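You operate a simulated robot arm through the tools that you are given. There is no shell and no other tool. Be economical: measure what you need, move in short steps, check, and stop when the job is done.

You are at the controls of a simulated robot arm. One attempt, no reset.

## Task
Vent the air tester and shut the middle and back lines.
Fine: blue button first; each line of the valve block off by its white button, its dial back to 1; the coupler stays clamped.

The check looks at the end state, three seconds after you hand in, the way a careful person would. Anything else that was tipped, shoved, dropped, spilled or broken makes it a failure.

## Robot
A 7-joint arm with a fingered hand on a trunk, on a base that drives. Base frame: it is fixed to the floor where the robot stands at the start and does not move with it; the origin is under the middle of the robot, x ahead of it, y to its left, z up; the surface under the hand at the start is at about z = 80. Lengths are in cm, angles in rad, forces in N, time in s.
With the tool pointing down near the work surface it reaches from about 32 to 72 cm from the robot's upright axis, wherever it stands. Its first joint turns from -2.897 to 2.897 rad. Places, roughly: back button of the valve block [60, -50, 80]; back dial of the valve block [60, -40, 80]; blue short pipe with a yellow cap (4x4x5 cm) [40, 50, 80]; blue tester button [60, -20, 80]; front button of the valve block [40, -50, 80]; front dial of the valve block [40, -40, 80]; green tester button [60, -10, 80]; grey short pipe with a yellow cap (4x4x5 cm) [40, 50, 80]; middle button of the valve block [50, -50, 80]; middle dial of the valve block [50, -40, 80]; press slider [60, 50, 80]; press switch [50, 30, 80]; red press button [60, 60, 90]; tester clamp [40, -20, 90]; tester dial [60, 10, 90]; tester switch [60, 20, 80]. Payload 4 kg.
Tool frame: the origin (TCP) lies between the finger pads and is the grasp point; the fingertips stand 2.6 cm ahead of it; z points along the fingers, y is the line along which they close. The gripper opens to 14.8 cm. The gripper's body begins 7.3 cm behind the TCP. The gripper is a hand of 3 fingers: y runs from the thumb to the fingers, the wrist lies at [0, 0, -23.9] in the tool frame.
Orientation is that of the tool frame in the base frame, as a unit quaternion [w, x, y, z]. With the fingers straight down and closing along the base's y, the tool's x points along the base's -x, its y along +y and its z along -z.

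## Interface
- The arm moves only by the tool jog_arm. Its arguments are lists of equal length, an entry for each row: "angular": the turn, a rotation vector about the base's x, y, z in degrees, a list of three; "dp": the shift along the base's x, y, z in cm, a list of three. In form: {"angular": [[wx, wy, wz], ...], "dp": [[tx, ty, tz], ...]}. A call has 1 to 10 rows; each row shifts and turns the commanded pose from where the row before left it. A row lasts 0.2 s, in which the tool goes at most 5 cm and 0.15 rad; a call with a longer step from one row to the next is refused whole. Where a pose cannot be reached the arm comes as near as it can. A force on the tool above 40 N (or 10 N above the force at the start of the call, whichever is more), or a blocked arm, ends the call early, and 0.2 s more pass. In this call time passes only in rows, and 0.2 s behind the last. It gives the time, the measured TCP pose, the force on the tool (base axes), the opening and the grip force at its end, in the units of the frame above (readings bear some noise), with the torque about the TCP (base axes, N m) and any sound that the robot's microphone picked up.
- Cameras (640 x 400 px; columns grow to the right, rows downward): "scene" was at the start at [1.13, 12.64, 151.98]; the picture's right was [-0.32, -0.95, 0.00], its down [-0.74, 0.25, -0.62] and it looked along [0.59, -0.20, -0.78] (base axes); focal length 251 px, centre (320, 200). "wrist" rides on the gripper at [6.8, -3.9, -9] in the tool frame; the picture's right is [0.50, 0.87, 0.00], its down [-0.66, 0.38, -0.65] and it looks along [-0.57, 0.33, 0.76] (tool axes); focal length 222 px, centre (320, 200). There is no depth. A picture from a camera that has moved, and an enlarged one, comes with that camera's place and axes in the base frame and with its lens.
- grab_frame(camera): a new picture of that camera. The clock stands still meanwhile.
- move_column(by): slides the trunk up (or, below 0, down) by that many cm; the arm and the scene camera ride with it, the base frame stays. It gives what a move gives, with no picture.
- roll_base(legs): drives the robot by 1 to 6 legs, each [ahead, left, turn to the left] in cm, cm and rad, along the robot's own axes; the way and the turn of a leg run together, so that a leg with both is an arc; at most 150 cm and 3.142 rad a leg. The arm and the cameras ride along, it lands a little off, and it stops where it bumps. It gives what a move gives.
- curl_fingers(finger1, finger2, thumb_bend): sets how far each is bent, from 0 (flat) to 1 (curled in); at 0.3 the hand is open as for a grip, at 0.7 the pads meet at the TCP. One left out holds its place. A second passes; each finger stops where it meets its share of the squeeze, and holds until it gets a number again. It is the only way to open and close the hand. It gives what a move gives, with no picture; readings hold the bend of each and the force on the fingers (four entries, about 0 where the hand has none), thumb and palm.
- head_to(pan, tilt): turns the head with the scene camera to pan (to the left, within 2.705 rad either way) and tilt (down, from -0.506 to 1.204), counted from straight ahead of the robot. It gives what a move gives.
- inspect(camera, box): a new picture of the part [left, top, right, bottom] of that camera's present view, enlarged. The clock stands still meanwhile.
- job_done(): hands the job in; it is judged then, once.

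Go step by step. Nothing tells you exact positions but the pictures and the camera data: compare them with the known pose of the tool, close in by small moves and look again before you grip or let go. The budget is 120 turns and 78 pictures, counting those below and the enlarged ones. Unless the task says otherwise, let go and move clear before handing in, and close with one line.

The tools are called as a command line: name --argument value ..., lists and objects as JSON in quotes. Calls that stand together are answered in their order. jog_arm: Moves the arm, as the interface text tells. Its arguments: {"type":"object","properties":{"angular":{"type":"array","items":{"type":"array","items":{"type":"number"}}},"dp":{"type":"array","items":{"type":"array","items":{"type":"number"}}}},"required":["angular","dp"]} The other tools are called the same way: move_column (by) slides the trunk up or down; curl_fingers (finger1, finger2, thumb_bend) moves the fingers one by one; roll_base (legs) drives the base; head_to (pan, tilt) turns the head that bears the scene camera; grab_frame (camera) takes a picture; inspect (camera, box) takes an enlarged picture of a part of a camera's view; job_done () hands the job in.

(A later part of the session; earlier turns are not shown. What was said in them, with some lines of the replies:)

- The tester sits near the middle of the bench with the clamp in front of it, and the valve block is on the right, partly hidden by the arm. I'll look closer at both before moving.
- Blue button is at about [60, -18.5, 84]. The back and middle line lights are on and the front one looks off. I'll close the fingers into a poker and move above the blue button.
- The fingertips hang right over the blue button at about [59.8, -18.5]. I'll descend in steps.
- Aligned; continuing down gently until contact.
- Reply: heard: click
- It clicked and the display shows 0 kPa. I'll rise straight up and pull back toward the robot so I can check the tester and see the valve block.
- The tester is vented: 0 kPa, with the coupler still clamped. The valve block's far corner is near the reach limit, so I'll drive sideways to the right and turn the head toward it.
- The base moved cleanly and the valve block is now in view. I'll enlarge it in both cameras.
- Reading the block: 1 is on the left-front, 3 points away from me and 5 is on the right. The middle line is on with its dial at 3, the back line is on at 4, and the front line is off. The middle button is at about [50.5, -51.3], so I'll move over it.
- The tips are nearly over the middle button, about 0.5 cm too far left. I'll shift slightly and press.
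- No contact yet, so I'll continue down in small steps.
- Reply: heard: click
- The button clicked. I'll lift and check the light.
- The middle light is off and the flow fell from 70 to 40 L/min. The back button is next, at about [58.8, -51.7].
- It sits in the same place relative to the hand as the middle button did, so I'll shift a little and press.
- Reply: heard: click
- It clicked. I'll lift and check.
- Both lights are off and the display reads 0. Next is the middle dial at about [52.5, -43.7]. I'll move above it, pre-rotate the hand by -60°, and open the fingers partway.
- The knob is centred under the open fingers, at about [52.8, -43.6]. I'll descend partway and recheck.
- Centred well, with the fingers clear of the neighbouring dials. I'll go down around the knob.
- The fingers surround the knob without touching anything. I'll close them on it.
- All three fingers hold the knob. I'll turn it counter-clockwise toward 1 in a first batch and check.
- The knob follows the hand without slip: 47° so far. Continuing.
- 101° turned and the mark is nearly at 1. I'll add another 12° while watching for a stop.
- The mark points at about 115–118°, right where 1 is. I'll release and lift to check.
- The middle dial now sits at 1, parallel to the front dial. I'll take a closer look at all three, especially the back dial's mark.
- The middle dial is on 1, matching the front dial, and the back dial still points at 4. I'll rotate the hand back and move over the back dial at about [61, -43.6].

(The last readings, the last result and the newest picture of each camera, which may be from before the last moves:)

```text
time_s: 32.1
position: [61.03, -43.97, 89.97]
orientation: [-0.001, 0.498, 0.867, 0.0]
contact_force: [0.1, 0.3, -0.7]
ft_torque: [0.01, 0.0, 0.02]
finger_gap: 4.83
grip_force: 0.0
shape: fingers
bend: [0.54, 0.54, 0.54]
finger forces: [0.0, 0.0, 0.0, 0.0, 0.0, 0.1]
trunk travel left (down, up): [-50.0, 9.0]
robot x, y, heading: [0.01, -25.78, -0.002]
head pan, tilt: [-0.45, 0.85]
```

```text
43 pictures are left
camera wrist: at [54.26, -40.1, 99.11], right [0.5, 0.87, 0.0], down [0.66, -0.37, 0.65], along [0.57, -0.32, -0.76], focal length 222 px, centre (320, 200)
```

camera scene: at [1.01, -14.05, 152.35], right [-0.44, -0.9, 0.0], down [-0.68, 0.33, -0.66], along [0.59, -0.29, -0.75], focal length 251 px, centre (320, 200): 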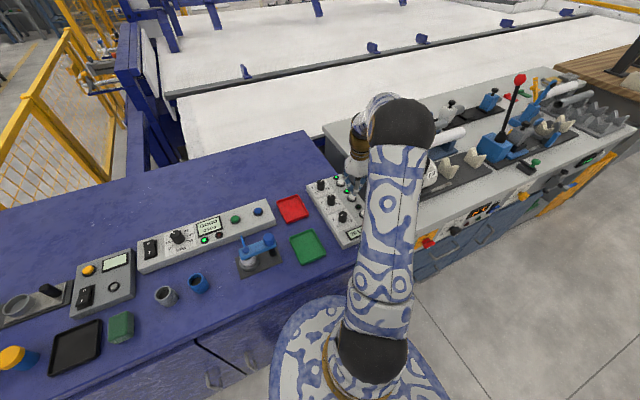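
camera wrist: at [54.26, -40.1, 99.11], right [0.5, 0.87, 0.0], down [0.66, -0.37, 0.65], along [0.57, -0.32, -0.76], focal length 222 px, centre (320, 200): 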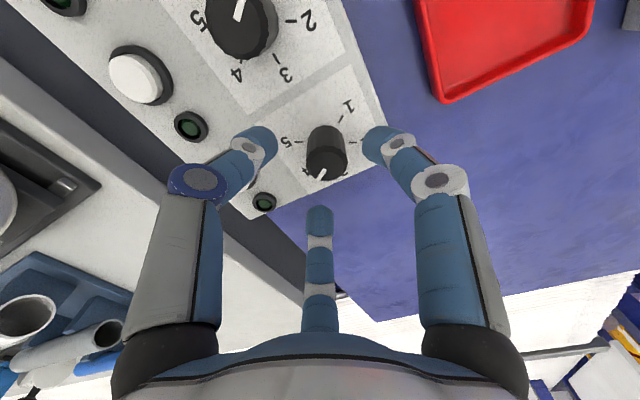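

The knob is slightly to the left of the hand's centre. I'll correct by about [0.2, 0.4] and go down a little less deep than before.

jog_arm --angular '[[0, 0, 0], [0, 0, 0], [0, 0, 0]]' --dp '[[0.25, 0.35, -1.5], [0, 0, -1], [0, 0, -0.6]]'

inspect --camera "wrist" --box '[200, 80, 440, 260]'

```text
time_s: 32.9
position: [61.25, -43.45, 87.11]
orientation: [0.0, 0.496, 0.868, 0.0]
contact_force: [-0.3, -0.4, 0.2]
ft_torque: [-0.02, -0.01, -0.01]
finger_gap: 4.85
grip_force: 0.0
shape: fingers
bend: [0.54, 0.54, 0.54]
finger forces: [0.1, 0.0, 0.1, 0.1, 0.1, 0.0]
trunk travel left (down, up): [-50.0, 9.0]
robot x, y, heading: [0.02, -25.73, 0.003]
head pan, tilt: [-0.45, 0.85]
```

```text
2.22 times, centred on (320, 170) of wrist
camera zoom: at [54.45, -39.63, 96.19], right [0.49, 0.87, 0.0], down [0.66, -0.37, 0.65], along [0.57, -0.32, -0.76], focal length 494 px, centre (320, 267)
```

zoom: 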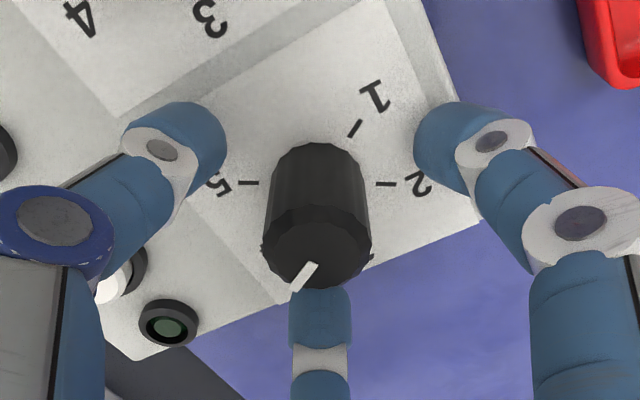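

Well centred. I'll grip and turn the first part.

curl_fingers --finger1 0.66 --finger2 0.66 --thumb_bend 0.66

jog_arm --angular '[[0, 0, 7], [0, 0, 8], [0, 0, 8], [0, 0, 8], [0, 0, 8], [0, 0, 8], [0, 0, 8]]' --dp '[[0, 0, 0], [0, 0, 0], [0, 0, 0], [0, 0, 0], [0, 0, 0], [0, 0, 0], [0, 0, 0]]'

inspect --camera "wrist" --box '[200, 80, 440, 260]'

```text
time_s: 33.9
position: [61.19, -43.56, 87.19]
orientation: [0.0, 0.496, 0.868, -0.001]
contact_force: [0.5, -1.2, -0.6]
ft_torque: [-0.03, 0.0, 0.01]
finger_gap: 1.83
grip_force: 5.0
shape: fingers
bend: [0.64, 0.62, 0.64]
finger forces: [1.7, 3.3, 0.0, 0.0, 3.3, 0.1]
trunk travel left (down, up): [-50.0, 9.0]
robot x, y, heading: [-0.31, -25.56, 0.001]
head pan, tilt: [-0.45, 0.85]
```

```text
time_s: 35.5
position: [61.24, -43.33, 87.19]
orientation: [0.0, 0.039, 0.999, 0.0]
contact_force: [0.0, -4.8, -0.6]
ft_torque: [-0.15, -0.01, 0.02]
finger_gap: 1.87
grip_force: 4.4
shape: fingers
bend: [0.64, 0.63, 0.63]
finger forces: [1.6, 2.3, 0.0, 0.0, 5.8, 0.0]
trunk travel left (down, up): [-50.0, 9.0]
robot x, y, heading: [-0.04, -25.78, 0.001]
head pan, tilt: [-0.45, 0.85]
```

```text
2.22 times, centred on (320, 170) of wrist
camera zoom: at [54.19, -46.84, 96.2], right [-0.43, 0.9, 0.0], down [0.68, 0.33, 0.65], along [0.59, 0.28, -0.76], focal length 494 px, centre (320, 267)
```

zoom: 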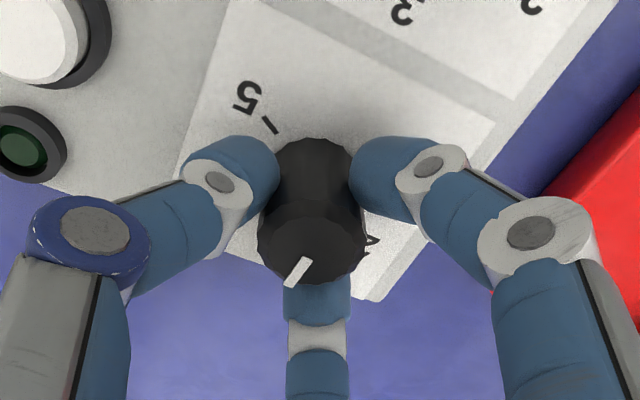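

The knob follows. I'll continue to about +52°, then regrip.

jog_arm --angular '[[0, 0, 8], [0, 0, 8], [0, 0, 8], [0, 0, 8], [0, 0, 8], [0, 0, 8], [0, 0, 8]]' --dp '[[0, 0, 0], [0, 0, 0], [0, 0, 0], [0, 0, 0], [0, 0, 0], [0, 0, 0], [0, 0, 0]]'

inspect --camera "wrist" --box '[200, 80, 440, 260]'

```text
time_s: 37.1
position: [61.33, -43.42, 87.24]
orientation: [0.0, -0.435, 0.901, 0.0]
contact_force: [0.3, -6.3, 1.4]
ft_torque: [-0.16, -0.04, 0.0]
finger_gap: 1.99
grip_force: 4.7
shape: fingers
bend: [0.63, 0.64, 0.63]
finger forces: [3.0, 1.1, 0.1, 0.0, 5.3, 0.1]
trunk travel left (down, up): [-50.0, 9.0]
robot x, y, heading: [0.07, -26.11, -0.004]
head pan, tilt: [-0.45, 0.85]
```

```text
2.22 times, centred on (320, 170) of wrist
camera zoom: at [60.12, -51.11, 96.19], right [-0.99, 0.15, 0.0], down [0.11, 0.75, 0.65], along [0.1, 0.65, -0.76], focal length 494 px, centre (320, 267)
```

zoom: 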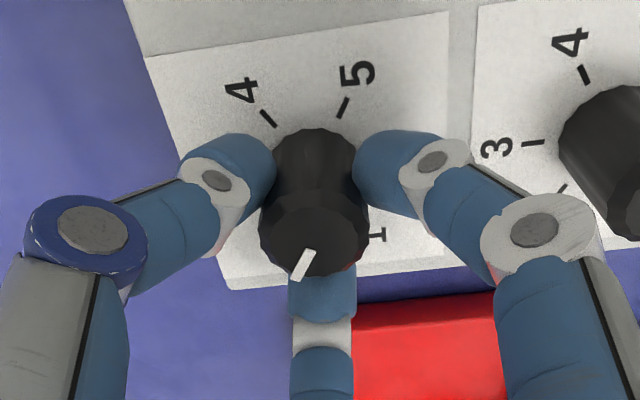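

The dial is now at about 2. I'll release, lift clear of the knob, rotate back 70°, and look.

curl_fingers --finger1 0.54 --finger2 0.54 --thumb_bend 0.54

jog_arm --angular '[[0, 0, 0], [0, 0, 0], [0, 0, -8], [0, 0, -8], [0, 0, -8], [0, 0, -8], [0, 0, -8], [0, 0, -8], [0, 0, -8], [0, 0, -8]]' --dp '[[0, 0, 3], [0, 0, 2], [0, 0, 0], [0, 0, 0], [0, 0, 0], [0, 0, 0], [0, 0, 0], [0, 0, 0], [0, 0, 0], [0, 0, 0]]'

jog_arm --angular '[[0, 0, -6], [0, 0, 0], [0, 0, 0], [0, 0, 0]]' --dp '[[0, 0, 0], [0, 0, -2], [0, 0, 0], [0, 0, 0]]'

grab_frame --camera "wrist"

```text
time_s: 38.1
position: [61.25, -43.47, 87.27]
orientation: [-0.001, -0.434, 0.901, 0.0]
contact_force: [0.1, -0.6, 0.3]
ft_torque: [0.03, 0.02, 0.0]
finger_gap: 4.83
grip_force: 0.1
shape: fingers
bend: [0.54, 0.54, 0.54]
finger forces: [0.0, 0.0, 0.1, 0.0, 0.1, 0.0]
trunk travel left (down, up): [-50.0, 9.0]
robot x, y, heading: [0.14, -25.74, 0.001]
head pan, tilt: [-0.45, 0.85]
```

```text
time_s: 40.3
position: [61.09, -43.58, 92.25]
orientation: [0.0, 0.11, 0.994, -0.001]
contact_force: [0.1, -0.3, 0.1]
ft_torque: [0.02, -0.01, -0.01]
finger_gap: 4.82
grip_force: 0.2
shape: fingers
bend: [0.54, 0.54, 0.54]
finger forces: [0.0, 0.1, 0.0, 0.0, 0.0, 0.0]
trunk travel left (down, up): [-50.0, 9.0]
robot x, y, heading: [0.5, -25.82, -0.003]
head pan, tilt: [-0.45, 0.85]
```

```text
time_s: 41.3
position: [61.26, -43.67, 90.36]
orientation: [0.0, 0.161, 0.987, 0.001]
contact_force: [-0.3, -0.1, -0.1]
ft_torque: [-0.03, 0.0, 0.01]
finger_gap: 4.85
grip_force: 0.1
shape: fingers
bend: [0.54, 0.54, 0.54]
finger forces: [0.0, 0.0, 0.0, 0.0, 0.0, 0.0]
trunk travel left (down, up): [-50.0, 9.0]
robot x, y, heading: [0.21, -25.67, -0.005]
head pan, tilt: [-0.45, 0.85]
```

```text
39 pictures are left
camera wrist: at [53.53, -45.12, 99.37], right [-0.2, 0.98, 0.0], down [0.74, 0.15, 0.65], along [0.64, 0.13, -0.76], focal length 222 px, centre (320, 200)
```

wrist: 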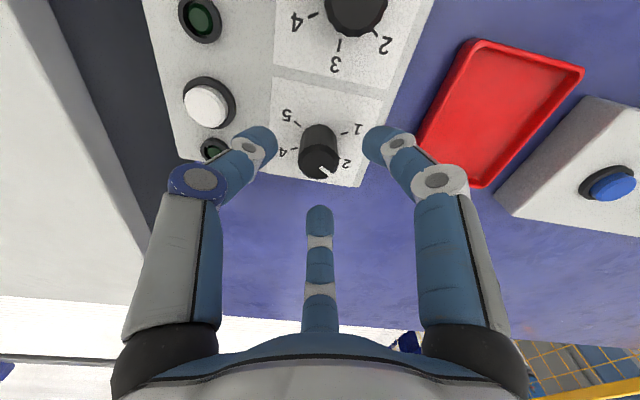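

The mark is near 2 and the knob is centred. I'll descend and regrip.

jog_arm --angular '[[0, 0, 0], [0, 0, 0], [0, 0, 0]]' --dp '[[0, 0.1, -1.5], [0, 0, -1.2], [0, 0, -0.5]]'

curl_fingers --finger1 0.66 --finger2 0.66 --thumb_bend 0.66

jog_arm --angular '[[0, 0, 7], [0, 0, 8], [0, 0, 8], [0, 0, 8], [0, 0, 8], [0, 0, 8]]' --dp '[[0, 0, 0], [0, 0, 0], [0, 0, 0], [0, 0, 0], [0, 0, 0], [0, 0, 0]]'

inspect --camera "wrist" --box '[200, 80, 440, 260]'

```text
time_s: 42.1
position: [61.19, -43.5, 87.16]
orientation: [0.0, 0.161, 0.987, 0.0]
contact_force: [-1.1, 0.6, -0.1]
ft_torque: [0.02, -0.01, -0.02]
finger_gap: 4.86
grip_force: 0.0
shape: fingers
bend: [0.54, 0.54, 0.54]
finger forces: [0.0, 0.0, 0.0, 0.1, 0.1, 0.1]
trunk travel left (down, up): [-50.0, 9.0]
robot x, y, heading: [0.09, -25.66, -0.002]
head pan, tilt: [-0.45, 0.85]
```

```text
time_s: 43.1
position: [61.24, -43.46, 87.14]
orientation: [-0.001, 0.161, 0.987, 0.0]
contact_force: [-0.1, -2.3, -0.6]
ft_torque: [-0.09, 0.01, 0.0]
finger_gap: 1.89
grip_force: 4.2
shape: fingers
bend: [0.64, 0.63, 0.63]
finger forces: [1.2, 2.6, 0.0, 0.0, 4.7, 0.0]
trunk travel left (down, up): [-50.0, 9.0]
robot x, y, heading: [0.29, -25.71, -0.0]
head pan, tilt: [-0.45, 0.85]
```

```text
time_s: 44.5
position: [61.3, -43.53, 87.01]
orientation: [0.001, -0.246, 0.969, -0.001]
contact_force: [-2.4, -5.3, 2.4]
ft_torque: [-0.19, 0.09, 0.02]
finger_gap: 1.93
grip_force: 4.7
shape: fingers
bend: [0.64, 0.64, 0.63]
finger forces: [3.0, 1.8, 0.1, 0.1, 6.2, 0.1]
trunk travel left (down, up): [-50.0, 9.0]
robot x, y, heading: [-0.49, -25.73, -0.003]
head pan, tilt: [-0.45, 0.85]
```

```text
2.22 times, centred on (320, 170) of wrist
camera zoom: at [57.2, -50.11, 96.06], right [-0.85, 0.52, 0.0], down [0.39, 0.65, 0.65], along [0.34, 0.56, -0.76], focal length 494 px, centre (320, 267)
```

zoom: 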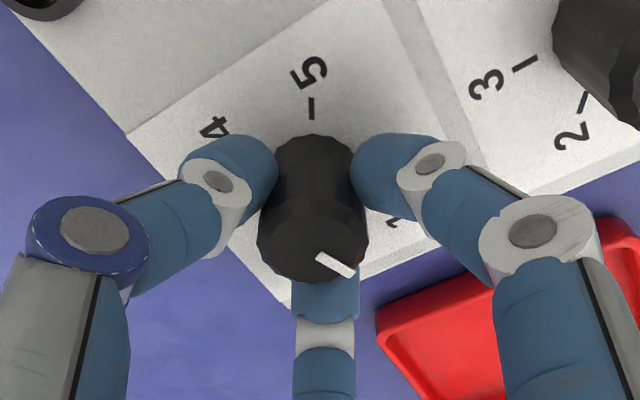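

The mark reads about 114° against about 118° on the other dials. I'll add 4°, then release, lift, and compare.

jog_arm --angular '[[0, 0, 4]]' --dp '[[0, 0, 0]]'

curl_fingers --finger1 0.54 --finger2 0.54 --thumb_bend 0.54

jog_arm --angular '[[0, 0, 0], [0, 0, 0], [0, 0, 0], [0, 0, 0], [0, 0, 0]]' --dp '[[0, 0, 3], [0, 0, 4], [0, 0, 4], [0, 0, 4], [0, 0, 4]]'

inspect --camera "scene" --box '[315, 170, 365, 230]'

grab_frame --camera "wrist"

```text
time_s: 44.9
position: [61.18, -43.45, 87.08]
orientation: [0.0, -0.281, 0.96, -0.001]
contact_force: [-1.7, -6.4, 2.8]
ft_torque: [-0.18, 0.07, -0.01]
finger_gap: 1.92
grip_force: 5.7
shape: fingers
bend: [0.64, 0.64, 0.63]
finger forces: [3.2, 1.7, 0.0, 0.0, 6.0, 0.0]
trunk travel left (down, up): [-50.0, 9.0]
robot x, y, heading: [0.0, -25.84, -0.005]
head pan, tilt: [-0.45, 0.85]
```

```text
time_s: 45.9
position: [61.27, -43.32, 87.0]
orientation: [0.0, -0.28, 0.96, -0.001]
contact_force: [0.2, -0.2, 0.6]
ft_torque: [-0.04, 0.01, 0.01]
finger_gap: 4.86
grip_force: 0.2
shape: fingers
bend: [0.54, 0.54, 0.54]
finger forces: [0.1, 0.0, 0.1, 0.1, 0.0, 0.1]
trunk travel left (down, up): [-50.0, 9.0]
robot x, y, heading: [-0.25, -25.41, -0.004]
head pan, tilt: [-0.45, 0.85]
```

```text
time_s: 47.1
position: [61.03, -43.15, 106.08]
orientation: [0.0, -0.28, 0.96, 0.0]
contact_force: [0.4, 0.0, 0.5]
ft_torque: [0.0, -0.01, -0.02]
finger_gap: 4.83
grip_force: 0.1
shape: fingers
bend: [0.54, 0.54, 0.54]
finger forces: [0.0, 0.0, 0.0, 0.0, 0.1, 0.0]
trunk travel left (down, up): [-50.0, 9.0]
robot x, y, heading: [0.06, -25.63, 0.005]
head pan, tilt: [-0.45, 0.85]
```

```text
6.67 times, centred on (340, 200) of scene
camera zoom: at [1.0, -14.03, 152.34], right [-0.44, -0.9, 0.0], down [-0.68, 0.33, -0.66], along [0.59, -0.29, -0.75], focal length 1671 px, centre (187, 200)
```

zoom: 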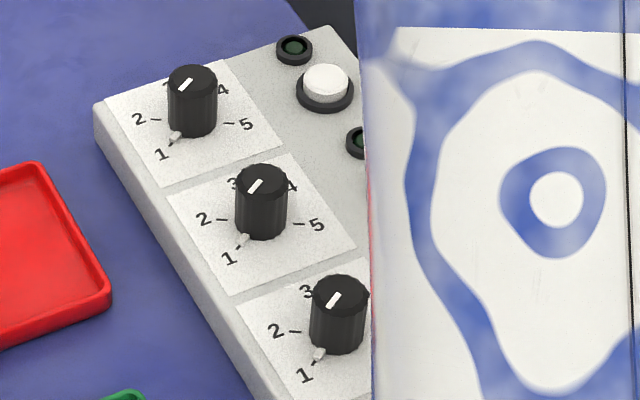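

```text
36 pictures are left
camera wrist: at [57.46, -50.13, 114.97], right [-0.89, 0.46, 0.0], down [0.35, 0.67, 0.65], along [0.3, 0.58, -0.76], focal length 222 px, centre (320, 200)
```

wrist: 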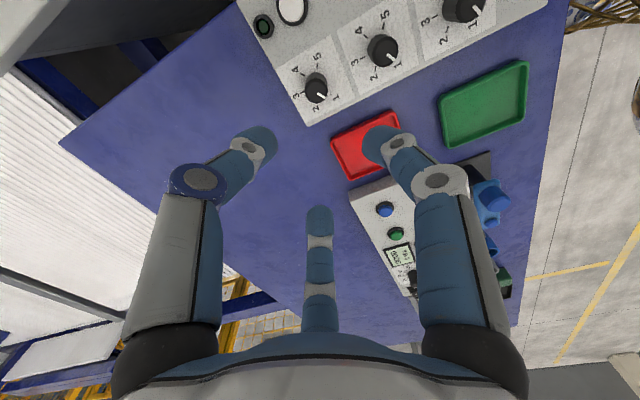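

All three dials point at 1. I'll pull the hand back clear and take a final look at everything.

jog_arm --angular '[[0, 0, 0], [0, 0, 0], [0, 0, 0], [0, 0, 0], [0, 0, 0], [0, 0, 0]]' --dp '[[-4, 0, 2], [-4, 0, 1], [-4, 0, 1], [-4, 0, 0], [-4, 0, 0], [-4, 0, 0]]'

inspect --camera "scene" --box '[120, 140, 400, 290]'

grab_frame --camera "wrist"

```text
time_s: 48.5
position: [37.12, -43.58, 109.9]
orientation: [-0.001, -0.28, 0.96, 0.001]
contact_force: [-0.1, 0.7, 0.4]
ft_torque: [0.01, 0.02, 0.01]
finger_gap: 4.86
grip_force: 0.0
shape: fingers
bend: [0.54, 0.54, 0.54]
finger forces: [0.0, 0.0, 0.0, 0.1, 0.1, 0.0]
trunk travel left (down, up): [-50.0, 9.0]
robot x, y, heading: [-0.05, -25.61, -0.003]
head pan, tilt: [-0.45, 0.85]
```

```text
2.29 times, centred on (260, 215) of scene
camera zoom: at [0.95, -14.02, 152.34], right [-0.44, -0.9, 0.0], down [-0.68, 0.33, -0.66], along [0.59, -0.29, -0.75], focal length 573 px, centre (457, 166)
```

zoom: 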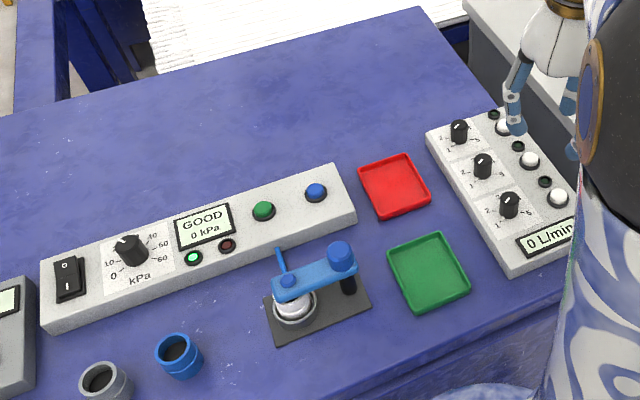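

```text
34 pictures are left
camera wrist: at [33.48, -50.33, 118.93], right [-0.89, 0.46, 0.0], down [0.35, 0.67, 0.65], along [0.3, 0.58, -0.76], focal length 222 px, centre (320, 200)
```

wrist: 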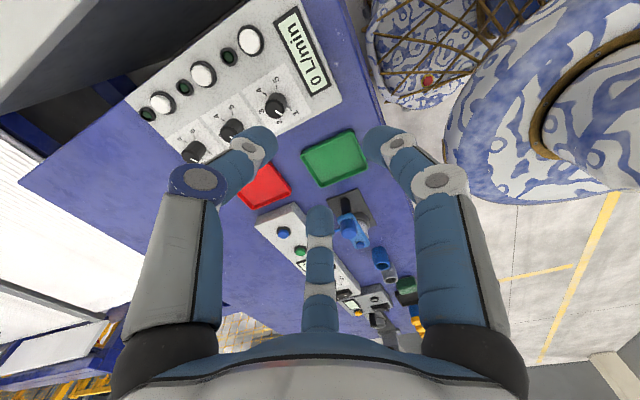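

The tester reads 0 kPa with the coupler still clamped. All line lights are off, the dials are at 1 and the block shows 0 L/min, with nothing else disturbed. Handing in.

job_done

```text
The job is handed in.
```

The air tester is vented (0 kPa, coupler still clamped), and the middle and back lines are off with their dials back at 1.
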